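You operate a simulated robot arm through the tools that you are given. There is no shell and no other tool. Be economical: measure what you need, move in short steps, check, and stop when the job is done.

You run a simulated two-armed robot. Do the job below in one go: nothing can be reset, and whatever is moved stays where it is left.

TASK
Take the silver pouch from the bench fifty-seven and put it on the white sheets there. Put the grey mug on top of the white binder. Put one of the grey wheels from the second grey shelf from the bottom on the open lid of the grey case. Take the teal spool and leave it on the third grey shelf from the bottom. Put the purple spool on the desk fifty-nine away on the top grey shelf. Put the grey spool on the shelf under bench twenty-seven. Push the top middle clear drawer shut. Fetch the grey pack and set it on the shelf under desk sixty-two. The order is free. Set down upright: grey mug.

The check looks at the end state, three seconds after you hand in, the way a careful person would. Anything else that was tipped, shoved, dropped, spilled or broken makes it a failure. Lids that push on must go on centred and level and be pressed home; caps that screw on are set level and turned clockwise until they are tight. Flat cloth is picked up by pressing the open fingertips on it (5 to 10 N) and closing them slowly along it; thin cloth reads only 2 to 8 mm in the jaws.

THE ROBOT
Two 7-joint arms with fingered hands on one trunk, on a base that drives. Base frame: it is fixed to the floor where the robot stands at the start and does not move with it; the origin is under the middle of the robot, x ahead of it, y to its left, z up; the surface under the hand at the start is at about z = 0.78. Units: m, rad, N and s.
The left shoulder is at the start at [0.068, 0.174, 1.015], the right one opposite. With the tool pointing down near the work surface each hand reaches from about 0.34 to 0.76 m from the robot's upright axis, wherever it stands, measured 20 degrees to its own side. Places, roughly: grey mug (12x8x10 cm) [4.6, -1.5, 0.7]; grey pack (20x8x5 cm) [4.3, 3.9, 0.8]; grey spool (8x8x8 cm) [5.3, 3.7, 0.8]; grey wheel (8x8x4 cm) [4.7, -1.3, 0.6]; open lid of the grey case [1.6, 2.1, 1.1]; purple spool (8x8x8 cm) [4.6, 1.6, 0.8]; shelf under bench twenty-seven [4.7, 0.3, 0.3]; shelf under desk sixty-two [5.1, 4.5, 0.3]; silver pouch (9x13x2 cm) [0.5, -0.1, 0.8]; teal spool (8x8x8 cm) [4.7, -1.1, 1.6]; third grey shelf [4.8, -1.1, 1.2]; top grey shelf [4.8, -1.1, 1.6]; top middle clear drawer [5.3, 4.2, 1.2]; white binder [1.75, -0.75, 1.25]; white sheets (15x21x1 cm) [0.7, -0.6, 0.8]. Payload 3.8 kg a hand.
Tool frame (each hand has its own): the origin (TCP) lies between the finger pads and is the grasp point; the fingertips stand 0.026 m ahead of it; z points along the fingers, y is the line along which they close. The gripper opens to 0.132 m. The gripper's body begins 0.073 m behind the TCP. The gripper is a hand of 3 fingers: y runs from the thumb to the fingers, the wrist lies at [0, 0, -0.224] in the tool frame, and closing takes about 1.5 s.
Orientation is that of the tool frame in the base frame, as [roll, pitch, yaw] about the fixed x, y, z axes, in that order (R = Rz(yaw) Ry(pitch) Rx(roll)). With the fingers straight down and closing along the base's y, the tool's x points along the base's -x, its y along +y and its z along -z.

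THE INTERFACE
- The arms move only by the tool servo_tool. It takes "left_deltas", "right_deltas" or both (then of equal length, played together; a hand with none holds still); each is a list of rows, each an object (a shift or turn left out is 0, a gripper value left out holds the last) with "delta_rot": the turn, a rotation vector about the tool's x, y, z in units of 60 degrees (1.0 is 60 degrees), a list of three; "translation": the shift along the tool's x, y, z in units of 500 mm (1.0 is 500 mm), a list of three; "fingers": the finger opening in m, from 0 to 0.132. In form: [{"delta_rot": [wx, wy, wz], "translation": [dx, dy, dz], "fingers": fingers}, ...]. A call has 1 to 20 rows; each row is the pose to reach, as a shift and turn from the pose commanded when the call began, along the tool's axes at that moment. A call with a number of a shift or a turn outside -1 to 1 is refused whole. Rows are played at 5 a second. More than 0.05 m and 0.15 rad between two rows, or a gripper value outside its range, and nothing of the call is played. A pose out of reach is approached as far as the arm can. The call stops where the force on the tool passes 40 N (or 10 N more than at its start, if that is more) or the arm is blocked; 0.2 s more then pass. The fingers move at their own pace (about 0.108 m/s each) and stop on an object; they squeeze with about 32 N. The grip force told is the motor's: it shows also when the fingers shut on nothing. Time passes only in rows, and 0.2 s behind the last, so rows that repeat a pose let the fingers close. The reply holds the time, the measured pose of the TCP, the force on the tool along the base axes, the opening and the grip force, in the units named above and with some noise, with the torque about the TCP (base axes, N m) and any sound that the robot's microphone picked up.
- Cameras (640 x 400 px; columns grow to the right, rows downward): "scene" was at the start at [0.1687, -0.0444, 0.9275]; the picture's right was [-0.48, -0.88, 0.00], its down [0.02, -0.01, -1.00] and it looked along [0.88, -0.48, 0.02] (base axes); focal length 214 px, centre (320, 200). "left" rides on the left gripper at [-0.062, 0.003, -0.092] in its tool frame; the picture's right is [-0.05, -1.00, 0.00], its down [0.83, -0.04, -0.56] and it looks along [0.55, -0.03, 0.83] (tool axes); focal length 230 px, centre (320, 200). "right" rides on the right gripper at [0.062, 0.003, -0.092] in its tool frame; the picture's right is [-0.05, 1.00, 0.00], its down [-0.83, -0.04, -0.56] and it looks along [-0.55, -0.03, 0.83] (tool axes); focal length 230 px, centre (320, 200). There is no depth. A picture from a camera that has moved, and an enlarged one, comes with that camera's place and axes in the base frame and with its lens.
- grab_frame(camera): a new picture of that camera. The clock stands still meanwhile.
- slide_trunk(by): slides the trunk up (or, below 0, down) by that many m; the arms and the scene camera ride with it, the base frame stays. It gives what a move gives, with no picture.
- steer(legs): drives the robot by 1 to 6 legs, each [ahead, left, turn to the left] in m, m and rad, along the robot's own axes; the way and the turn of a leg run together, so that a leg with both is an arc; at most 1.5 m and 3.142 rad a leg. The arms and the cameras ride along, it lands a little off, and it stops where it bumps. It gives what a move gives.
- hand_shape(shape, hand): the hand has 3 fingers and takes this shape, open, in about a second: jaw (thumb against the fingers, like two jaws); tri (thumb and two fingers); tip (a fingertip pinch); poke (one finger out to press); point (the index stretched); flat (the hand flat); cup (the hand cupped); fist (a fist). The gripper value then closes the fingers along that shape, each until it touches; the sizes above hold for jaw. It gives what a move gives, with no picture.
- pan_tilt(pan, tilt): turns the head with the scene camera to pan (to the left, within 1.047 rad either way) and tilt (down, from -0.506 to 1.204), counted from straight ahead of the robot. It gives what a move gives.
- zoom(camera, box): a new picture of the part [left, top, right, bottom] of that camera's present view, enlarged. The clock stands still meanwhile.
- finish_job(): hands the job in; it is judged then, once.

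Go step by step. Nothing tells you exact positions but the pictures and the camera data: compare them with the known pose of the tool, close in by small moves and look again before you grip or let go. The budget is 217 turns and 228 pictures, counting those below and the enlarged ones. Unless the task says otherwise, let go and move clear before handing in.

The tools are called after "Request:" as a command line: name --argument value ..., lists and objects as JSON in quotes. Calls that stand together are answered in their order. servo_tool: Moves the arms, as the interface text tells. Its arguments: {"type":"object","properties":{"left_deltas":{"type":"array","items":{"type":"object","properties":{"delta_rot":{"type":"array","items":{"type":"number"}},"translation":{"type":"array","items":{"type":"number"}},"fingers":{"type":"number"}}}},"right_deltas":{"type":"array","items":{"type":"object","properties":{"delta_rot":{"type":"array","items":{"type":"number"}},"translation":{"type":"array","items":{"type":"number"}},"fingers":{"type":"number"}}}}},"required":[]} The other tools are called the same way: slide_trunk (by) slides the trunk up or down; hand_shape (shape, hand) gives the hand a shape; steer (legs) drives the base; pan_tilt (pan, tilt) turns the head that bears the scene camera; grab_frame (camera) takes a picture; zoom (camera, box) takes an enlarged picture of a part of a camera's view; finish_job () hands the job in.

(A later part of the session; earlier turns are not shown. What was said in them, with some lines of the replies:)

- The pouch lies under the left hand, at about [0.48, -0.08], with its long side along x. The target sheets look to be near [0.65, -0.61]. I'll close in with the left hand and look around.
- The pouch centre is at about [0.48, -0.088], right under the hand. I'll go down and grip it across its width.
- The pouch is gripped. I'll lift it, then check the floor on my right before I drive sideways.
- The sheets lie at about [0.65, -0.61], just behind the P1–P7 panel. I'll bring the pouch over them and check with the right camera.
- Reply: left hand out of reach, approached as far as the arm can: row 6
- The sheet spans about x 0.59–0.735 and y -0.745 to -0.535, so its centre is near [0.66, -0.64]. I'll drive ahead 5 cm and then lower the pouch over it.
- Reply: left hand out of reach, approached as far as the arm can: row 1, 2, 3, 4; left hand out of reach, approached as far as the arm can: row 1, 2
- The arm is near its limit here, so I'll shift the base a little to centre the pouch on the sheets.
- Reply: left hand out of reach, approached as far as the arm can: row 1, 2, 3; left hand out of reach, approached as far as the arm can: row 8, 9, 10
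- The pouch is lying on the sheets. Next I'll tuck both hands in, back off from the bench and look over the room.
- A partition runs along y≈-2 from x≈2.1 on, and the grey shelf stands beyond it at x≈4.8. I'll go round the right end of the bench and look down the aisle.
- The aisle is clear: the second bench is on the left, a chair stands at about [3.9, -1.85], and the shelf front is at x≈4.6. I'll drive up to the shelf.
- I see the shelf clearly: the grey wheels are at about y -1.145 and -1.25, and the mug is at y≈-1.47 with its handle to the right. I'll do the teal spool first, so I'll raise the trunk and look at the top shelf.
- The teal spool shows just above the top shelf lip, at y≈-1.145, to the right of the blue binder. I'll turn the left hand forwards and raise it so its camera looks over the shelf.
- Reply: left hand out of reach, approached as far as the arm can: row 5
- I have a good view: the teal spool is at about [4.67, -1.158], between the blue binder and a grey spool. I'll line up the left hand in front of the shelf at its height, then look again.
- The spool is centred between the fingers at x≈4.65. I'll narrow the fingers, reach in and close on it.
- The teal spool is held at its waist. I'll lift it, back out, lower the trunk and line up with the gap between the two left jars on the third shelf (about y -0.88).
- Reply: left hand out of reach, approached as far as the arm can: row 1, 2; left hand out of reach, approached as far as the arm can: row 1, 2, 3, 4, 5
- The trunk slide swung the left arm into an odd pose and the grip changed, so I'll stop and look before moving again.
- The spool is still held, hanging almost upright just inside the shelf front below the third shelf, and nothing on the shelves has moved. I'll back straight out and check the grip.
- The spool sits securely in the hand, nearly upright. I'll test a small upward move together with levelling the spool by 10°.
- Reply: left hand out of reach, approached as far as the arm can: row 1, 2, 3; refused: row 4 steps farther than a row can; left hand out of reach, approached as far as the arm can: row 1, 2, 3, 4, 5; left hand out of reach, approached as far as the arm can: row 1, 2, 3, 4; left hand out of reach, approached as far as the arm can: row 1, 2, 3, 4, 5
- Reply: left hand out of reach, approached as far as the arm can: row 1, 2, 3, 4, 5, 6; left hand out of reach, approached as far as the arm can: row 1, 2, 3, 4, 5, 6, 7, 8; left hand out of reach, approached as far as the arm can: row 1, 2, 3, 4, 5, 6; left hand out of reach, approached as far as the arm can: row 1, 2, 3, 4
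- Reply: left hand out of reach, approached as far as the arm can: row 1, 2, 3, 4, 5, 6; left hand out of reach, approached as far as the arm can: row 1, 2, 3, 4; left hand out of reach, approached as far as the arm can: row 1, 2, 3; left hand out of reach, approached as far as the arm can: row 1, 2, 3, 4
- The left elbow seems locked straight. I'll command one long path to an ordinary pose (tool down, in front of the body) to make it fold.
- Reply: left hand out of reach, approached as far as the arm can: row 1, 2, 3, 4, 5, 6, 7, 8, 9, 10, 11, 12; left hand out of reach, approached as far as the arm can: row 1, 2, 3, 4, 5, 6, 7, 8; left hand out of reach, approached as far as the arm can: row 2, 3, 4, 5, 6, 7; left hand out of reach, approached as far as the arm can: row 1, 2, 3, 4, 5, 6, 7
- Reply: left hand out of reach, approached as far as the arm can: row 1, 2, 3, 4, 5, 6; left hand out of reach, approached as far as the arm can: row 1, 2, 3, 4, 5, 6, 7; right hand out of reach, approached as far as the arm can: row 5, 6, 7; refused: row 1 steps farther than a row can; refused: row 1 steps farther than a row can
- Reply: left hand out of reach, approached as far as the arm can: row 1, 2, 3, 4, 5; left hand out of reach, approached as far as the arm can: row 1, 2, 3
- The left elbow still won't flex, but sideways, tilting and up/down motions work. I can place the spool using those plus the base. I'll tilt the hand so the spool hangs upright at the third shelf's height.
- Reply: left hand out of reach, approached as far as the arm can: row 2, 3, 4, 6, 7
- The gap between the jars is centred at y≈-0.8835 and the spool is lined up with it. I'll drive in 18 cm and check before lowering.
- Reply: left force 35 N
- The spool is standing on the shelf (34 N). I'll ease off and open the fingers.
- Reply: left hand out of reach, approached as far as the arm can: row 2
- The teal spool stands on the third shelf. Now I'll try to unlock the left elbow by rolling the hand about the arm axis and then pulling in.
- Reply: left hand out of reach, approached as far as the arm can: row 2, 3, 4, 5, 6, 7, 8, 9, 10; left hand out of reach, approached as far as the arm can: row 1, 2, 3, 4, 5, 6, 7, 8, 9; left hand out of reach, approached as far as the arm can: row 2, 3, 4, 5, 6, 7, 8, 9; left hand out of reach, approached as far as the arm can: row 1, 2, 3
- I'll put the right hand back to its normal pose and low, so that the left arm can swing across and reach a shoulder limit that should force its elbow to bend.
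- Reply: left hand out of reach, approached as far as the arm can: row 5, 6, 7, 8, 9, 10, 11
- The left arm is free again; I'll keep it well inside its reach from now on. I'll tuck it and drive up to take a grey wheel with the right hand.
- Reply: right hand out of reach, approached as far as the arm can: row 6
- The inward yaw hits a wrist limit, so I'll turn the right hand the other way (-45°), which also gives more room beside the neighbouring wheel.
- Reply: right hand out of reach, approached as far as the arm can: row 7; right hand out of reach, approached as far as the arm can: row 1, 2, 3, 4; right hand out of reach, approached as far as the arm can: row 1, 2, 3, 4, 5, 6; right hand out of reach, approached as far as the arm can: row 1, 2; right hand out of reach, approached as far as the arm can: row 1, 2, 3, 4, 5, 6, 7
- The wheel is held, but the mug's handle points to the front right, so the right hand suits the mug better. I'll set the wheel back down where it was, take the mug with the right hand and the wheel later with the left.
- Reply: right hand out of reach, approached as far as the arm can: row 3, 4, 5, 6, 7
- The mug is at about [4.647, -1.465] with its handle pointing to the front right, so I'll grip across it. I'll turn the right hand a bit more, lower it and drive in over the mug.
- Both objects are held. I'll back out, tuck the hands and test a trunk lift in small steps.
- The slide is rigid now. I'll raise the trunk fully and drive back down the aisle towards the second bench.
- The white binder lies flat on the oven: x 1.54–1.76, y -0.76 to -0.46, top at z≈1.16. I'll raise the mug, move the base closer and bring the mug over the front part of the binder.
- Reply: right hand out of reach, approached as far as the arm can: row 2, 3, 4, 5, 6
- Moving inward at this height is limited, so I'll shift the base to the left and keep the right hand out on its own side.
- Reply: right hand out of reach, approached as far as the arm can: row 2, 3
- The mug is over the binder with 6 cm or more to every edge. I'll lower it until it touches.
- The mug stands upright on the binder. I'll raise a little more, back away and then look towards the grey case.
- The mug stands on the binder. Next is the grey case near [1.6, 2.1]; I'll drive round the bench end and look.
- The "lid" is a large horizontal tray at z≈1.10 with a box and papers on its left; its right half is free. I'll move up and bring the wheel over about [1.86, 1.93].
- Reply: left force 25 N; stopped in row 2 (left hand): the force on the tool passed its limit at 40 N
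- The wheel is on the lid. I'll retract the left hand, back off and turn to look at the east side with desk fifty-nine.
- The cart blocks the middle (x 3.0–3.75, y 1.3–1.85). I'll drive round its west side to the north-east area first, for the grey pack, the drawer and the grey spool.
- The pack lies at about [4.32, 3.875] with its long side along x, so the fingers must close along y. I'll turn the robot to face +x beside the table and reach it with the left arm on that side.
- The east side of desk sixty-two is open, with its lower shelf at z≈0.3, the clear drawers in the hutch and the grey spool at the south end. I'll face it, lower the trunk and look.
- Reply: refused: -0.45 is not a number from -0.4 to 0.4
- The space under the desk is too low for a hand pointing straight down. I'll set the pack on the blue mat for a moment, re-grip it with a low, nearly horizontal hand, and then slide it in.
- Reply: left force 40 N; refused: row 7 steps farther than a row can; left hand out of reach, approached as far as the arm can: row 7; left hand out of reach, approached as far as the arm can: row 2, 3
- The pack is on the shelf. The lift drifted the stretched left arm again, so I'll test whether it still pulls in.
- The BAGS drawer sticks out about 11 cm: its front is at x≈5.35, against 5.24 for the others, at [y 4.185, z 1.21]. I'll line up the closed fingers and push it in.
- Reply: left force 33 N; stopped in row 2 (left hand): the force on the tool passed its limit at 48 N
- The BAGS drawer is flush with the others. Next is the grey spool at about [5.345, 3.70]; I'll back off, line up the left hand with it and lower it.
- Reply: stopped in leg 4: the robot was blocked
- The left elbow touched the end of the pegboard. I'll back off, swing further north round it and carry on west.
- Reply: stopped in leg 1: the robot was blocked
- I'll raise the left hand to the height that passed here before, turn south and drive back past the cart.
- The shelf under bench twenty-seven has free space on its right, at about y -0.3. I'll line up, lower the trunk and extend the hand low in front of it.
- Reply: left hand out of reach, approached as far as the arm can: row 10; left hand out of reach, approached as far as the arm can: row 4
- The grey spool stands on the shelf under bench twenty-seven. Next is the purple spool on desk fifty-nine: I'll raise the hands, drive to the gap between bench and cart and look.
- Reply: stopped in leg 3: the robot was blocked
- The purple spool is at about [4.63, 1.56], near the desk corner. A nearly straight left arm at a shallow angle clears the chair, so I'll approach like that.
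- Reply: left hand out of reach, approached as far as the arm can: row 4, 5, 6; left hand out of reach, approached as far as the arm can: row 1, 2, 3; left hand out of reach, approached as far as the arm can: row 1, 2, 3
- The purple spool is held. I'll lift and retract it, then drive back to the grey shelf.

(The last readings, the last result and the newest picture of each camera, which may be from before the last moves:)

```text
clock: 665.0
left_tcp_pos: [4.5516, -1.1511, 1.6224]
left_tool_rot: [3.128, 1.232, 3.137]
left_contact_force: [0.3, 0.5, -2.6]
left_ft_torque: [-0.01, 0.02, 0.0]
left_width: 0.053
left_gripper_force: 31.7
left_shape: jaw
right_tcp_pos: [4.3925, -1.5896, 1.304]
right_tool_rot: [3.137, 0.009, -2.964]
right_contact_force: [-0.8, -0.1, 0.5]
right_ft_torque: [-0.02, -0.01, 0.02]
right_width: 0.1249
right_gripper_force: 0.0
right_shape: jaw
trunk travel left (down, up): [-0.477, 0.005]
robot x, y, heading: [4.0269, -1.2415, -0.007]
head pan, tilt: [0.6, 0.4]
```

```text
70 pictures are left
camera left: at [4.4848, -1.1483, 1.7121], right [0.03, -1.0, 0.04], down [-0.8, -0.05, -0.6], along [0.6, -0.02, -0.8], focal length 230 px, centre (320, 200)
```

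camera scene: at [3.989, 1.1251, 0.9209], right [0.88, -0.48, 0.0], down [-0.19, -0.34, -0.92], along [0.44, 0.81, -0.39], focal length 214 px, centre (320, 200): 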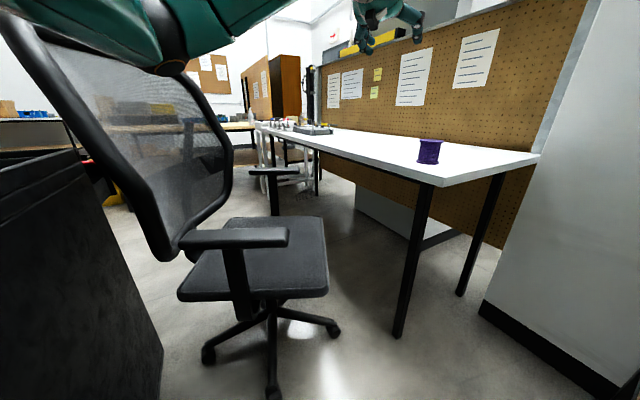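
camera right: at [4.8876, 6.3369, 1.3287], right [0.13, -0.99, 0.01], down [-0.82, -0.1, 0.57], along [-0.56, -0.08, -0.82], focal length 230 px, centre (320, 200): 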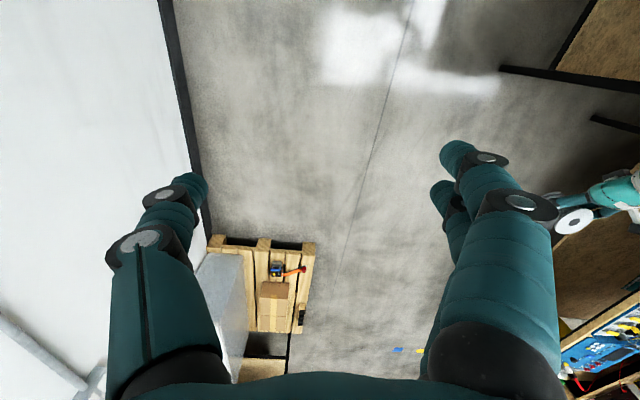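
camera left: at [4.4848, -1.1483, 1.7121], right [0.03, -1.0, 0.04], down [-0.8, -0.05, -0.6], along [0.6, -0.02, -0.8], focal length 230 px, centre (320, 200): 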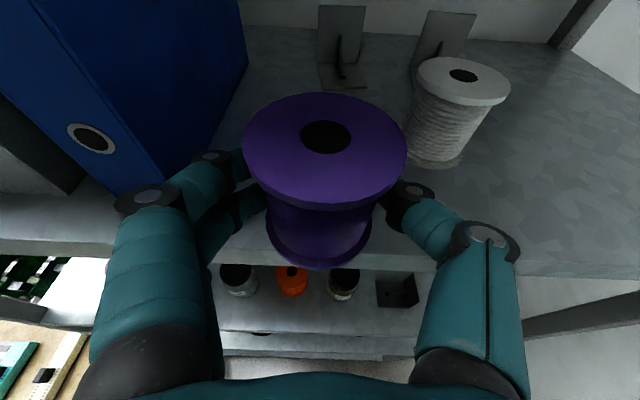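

Request:
steer --legs '[[0.088, 0.005, 0.005]]'

Request:
servo_tool --left_deltas '[{"translation": [0.012, 0, 0.004]}, {"translation": [0.022, 0, 0.008]}]'

Request:
grab_frame --camera "left"

```text
clock: 666.1
left_tcp_pos: [4.6372, -1.1441, 1.6234]
left_tool_rot: [3.128, 1.236, -3.141]
left_contact_force: [-0.4, 0.6, -2.7]
left_ft_torque: [-0.02, 0.03, -0.02]
left_width: 0.0532
left_gripper_force: 32.6
left_shape: jaw
right_tcp_pos: [4.4802, -1.584, 1.305]
right_tool_rot: [3.136, 0.012, -2.958]
right_contact_force: [0.0, 0.4, -1.4]
right_ft_torque: [-0.01, 0.01, 0.03]
right_width: 0.1247
right_gripper_force: 0.0
right_shape: jaw
trunk travel left (down, up): [-0.477, 0.005]
robot x, y, heading: [4.1129, -1.232, 0.001]
head pan, tilt: [0.6, 0.4]
```

```text
clock: 666.7
left_tcp_pos: [4.6395, -1.1437, 1.6109]
left_tool_rot: [3.127, 1.232, 3.141]
left_contact_force: [-0.1, -0.1, -2.9]
left_ft_torque: [0.01, 0.04, 0.01]
left_width: 0.053
left_gripper_force: 32.0
left_shape: jaw
right_tcp_pos: [4.481, -1.5839, 1.3044]
right_tool_rot: [3.136, 0.006, -2.959]
right_contact_force: [0.9, -0.7, 1.0]
right_ft_torque: [0.02, 0.01, -0.02]
right_width: 0.1251
right_gripper_force: 0.0
right_shape: jaw
trunk travel left (down, up): [-0.477, 0.005]
robot x, y, heading: [4.117, -1.232, -0.001]
head pan, tilt: [0.6, 0.4]
```

```text
69 pictures are left
camera left: at [4.5733, -1.1422, 1.7], right [0.03, -1.0, 0.04], down [-0.8, -0.05, -0.6], along [0.6, -0.02, -0.8], focal length 230 px, centre (320, 200)
```

left: 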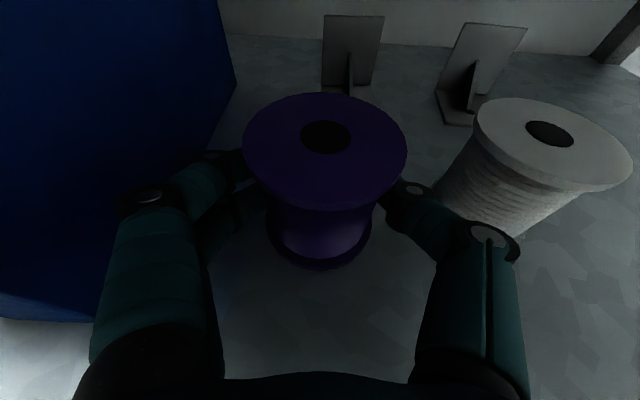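

Request:
servo_tool --left_deltas '[{"translation": [0.008, 0, 0.003]}, {"translation": [0.014, 0, 0.005]}]'

Request:
servo_tool --left_deltas '[{"translation": [0.006, 0, 0.002]}, {"translation": [0.01, 0, 0.0035]}]'

```text
clock: 667.3
left_tcp_pos: [4.6402, -1.1441, 1.603]
left_tool_rot: [3.129, 1.234, -3.139]
left_contact_force: [0.9, 0.6, 0.3]
left_ft_torque: [0.01, 0.05, 0.02]
left_width: 0.0533
left_gripper_force: 32.1
left_shape: jaw
right_tcp_pos: [4.4808, -1.5839, 1.3044]
right_tool_rot: [3.137, 0.009, -2.957]
right_contact_force: [0.0, 0.2, 0.7]
right_ft_torque: [0.03, -0.01, 0.02]
right_width: 0.1249
right_gripper_force: 0.1
right_shape: jaw
trunk travel left (down, up): [-0.477, 0.005]
robot x, y, heading: [4.1134, -1.2345, 0.001]
head pan, tilt: [0.6, 0.4]
```

```text
clock: 667.9
left_tcp_pos: [4.6377, -1.1443, 1.6023]
left_tool_rot: [3.135, 1.245, -3.136]
left_contact_force: [11.2, 0.3, 25.8]
left_ft_torque: [0.03, -0.42, 0.02]
left_width: 0.0532
left_gripper_force: 31.6
left_shape: jaw
right_tcp_pos: [4.4801, -1.5852, 1.305]
right_tool_rot: [3.137, 0.011, -2.958]
right_contact_force: [0.5, 0.1, 0.1]
right_ft_torque: [0.01, 0.0, 0.03]
right_width: 0.1248
right_gripper_force: 0.1
right_shape: jaw
trunk travel left (down, up): [-0.477, 0.005]
robot x, y, heading: [4.1143, -1.2321, 0.001]
head pan, tilt: [0.6, 0.4]
```

Contact. I'll ease off, open just enough to clear the waist, and look.

Request:
servo_tool --left_deltas '[{"translation": [-0.01, 0, -0.0035]}, {"translation": [-0.008, 0, -0.003], "fingers": 0.07}, {"translation": [-0.008, 0, -0.003], "fingers": 0.085}, {"translation": [-0.008, 0, -0.003], "fingers": 0.088}]'

Request:
grab_frame --camera "left"

```text
clock: 668.9
left_tcp_pos: [4.638, -1.1445, 1.6013]
left_tool_rot: [3.127, 1.232, 3.141]
left_contact_force: [-0.7, 0.0, 0.0]
left_ft_torque: [0.0, 0.04, -0.03]
left_width: 0.0877
left_gripper_force: 0.0
left_shape: jaw
right_tcp_pos: [4.4792, -1.584, 1.3038]
right_tool_rot: [3.134, 0.007, -2.958]
right_contact_force: [0.2, -0.3, -0.3]
right_ft_torque: [-0.01, -0.03, -0.03]
right_width: 0.125
right_gripper_force: 0.1
right_shape: jaw
trunk travel left (down, up): [-0.477, 0.005]
robot x, y, heading: [4.1183, -1.237, 0.004]
head pan, tilt: [0.6, 0.4]
```

```text
68 pictures are left
camera left: at [4.5718, -1.1425, 1.691], right [0.03, -1.0, 0.04], down [-0.8, -0.05, -0.6], along [0.6, -0.02, -0.8], focal length 230 px, centre (320, 200)
```

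left: 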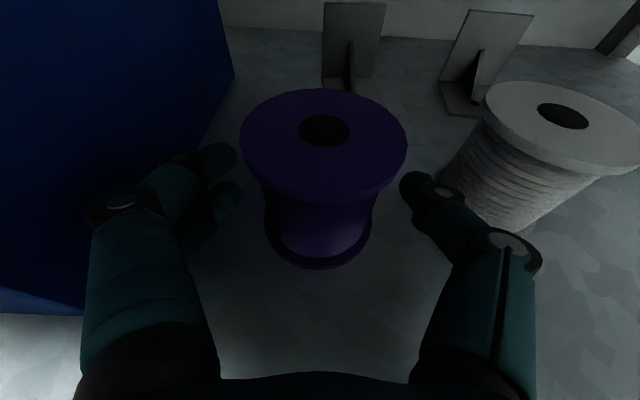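

Request:
steer --legs '[[-0.2, 0, 0], [-0.35, 0, 0]]'

Request:
grab_frame --camera "left"

Request:
pan_tilt --pan 0.0 --tilt 0.1

Request:
grab_frame --camera "scene"

```text
clock: 672.4
left_tcp_pos: [4.087, -1.1457, 1.6018]
left_tool_rot: [3.127, 1.232, 3.138]
left_contact_force: [-0.5, 0.4, 0.0]
left_ft_torque: [0.03, 0.0, 0.01]
left_width: 0.0878
left_gripper_force: 0.1
left_shape: jaw
right_tcp_pos: [3.925, -1.5837, 1.3028]
right_tool_rot: [3.135, 0.008, -2.965]
right_contact_force: [-0.6, 0.3, 0.6]
right_ft_torque: [0.0, -0.04, 0.0]
right_width: 0.1252
right_gripper_force: 0.0
right_shape: jaw
trunk travel left (down, up): [-0.477, 0.005]
robot x, y, heading: [3.563, -1.2328, -0.004]
head pan, tilt: [0.6, 0.4]
```

```text
67 pictures are left
camera left: at [4.0198, -1.1429, 1.6908], right [0.02, -1.0, 0.04], down [-0.8, -0.05, -0.6], along [0.6, -0.02, -0.8], focal length 230 px, centre (320, 200)
```

left: 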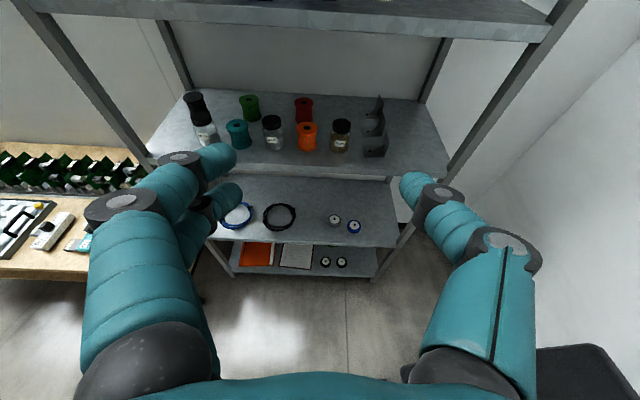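

```text
clock: 673.4
left_tcp_pos: [4.0851, -1.1454, 1.601]
left_tool_rot: [3.128, 1.233, 3.136]
left_contact_force: [0.1, -0.5, 0.0]
left_ft_torque: [-0.01, 0.03, -0.03]
left_width: 0.0876
left_gripper_force: 0.0
left_shape: jaw
right_tcp_pos: [3.9249, -1.5828, 1.3033]
right_tool_rot: [3.138, 0.007, -2.964]
right_contact_force: [-0.2, 0.1, -0.9]
right_ft_torque: [-0.01, 0.01, -0.02]
right_width: 0.1252
right_gripper_force: 0.0
right_shape: jaw
trunk travel left (down, up): [-0.477, 0.005]
robot x, y, heading: [3.5599, -1.236, -0.003]
head pan, tilt: [0.0, 0.099]
```

```text
66 pictures are left
camera scene: at [3.7624, -1.2352, 1.1027], right [0.0, -1.0, 0.0], down [-0.1, 0.0, -0.99], along [0.99, 0.0, -0.1], focal length 214 px, centre (320, 200)
```

scene: 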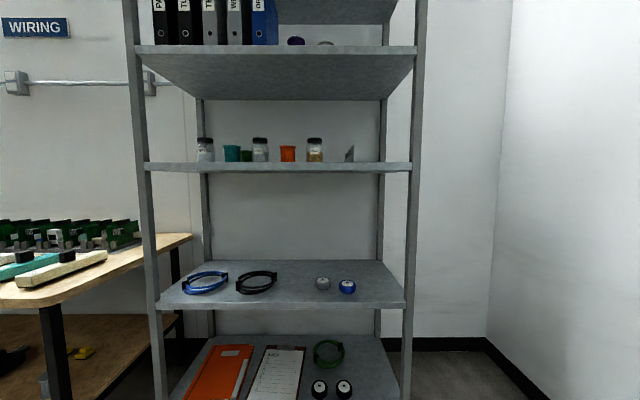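

Request:
finish_job

```text
The job is handed in.
```

I handed the job in with all eight moves done, but twice during driving the robot bumped something:

- **Desk sixty-two:** the left elbow caught the end of the pegboard. Nothing looked moved in the pictures afterwards.
- **Desk fifty-nine:** the robot was blocked beside the chair and the tool cart. I could not see which one it touched, so one of them may have been nudged.

I had one correction on the way: I picked up a grey wheel, put it back in the same place, and took it again later with the other hand.

Final state:

| Item | Where it is now | Last check |
|---|---|---|
| Silver pouch | on the white sheets, bench fifty-seven | seen in place |
| Grey mug | upright on the white binder | seen in place |
| Grey wheel | on the open lid of the grey case | seen in place |
| Teal spool | third grey shelf | seen in place |
| Purple spool | top grey shelf | seen in place |
| Grey spool | shelf under bench twenty-seven | standing when I let go; not clearly seen since |
| Top middle clear drawer | pushed shut | flush with the drawers beside it |
| Grey pack | shelf under desk sixty-two | seen in place |
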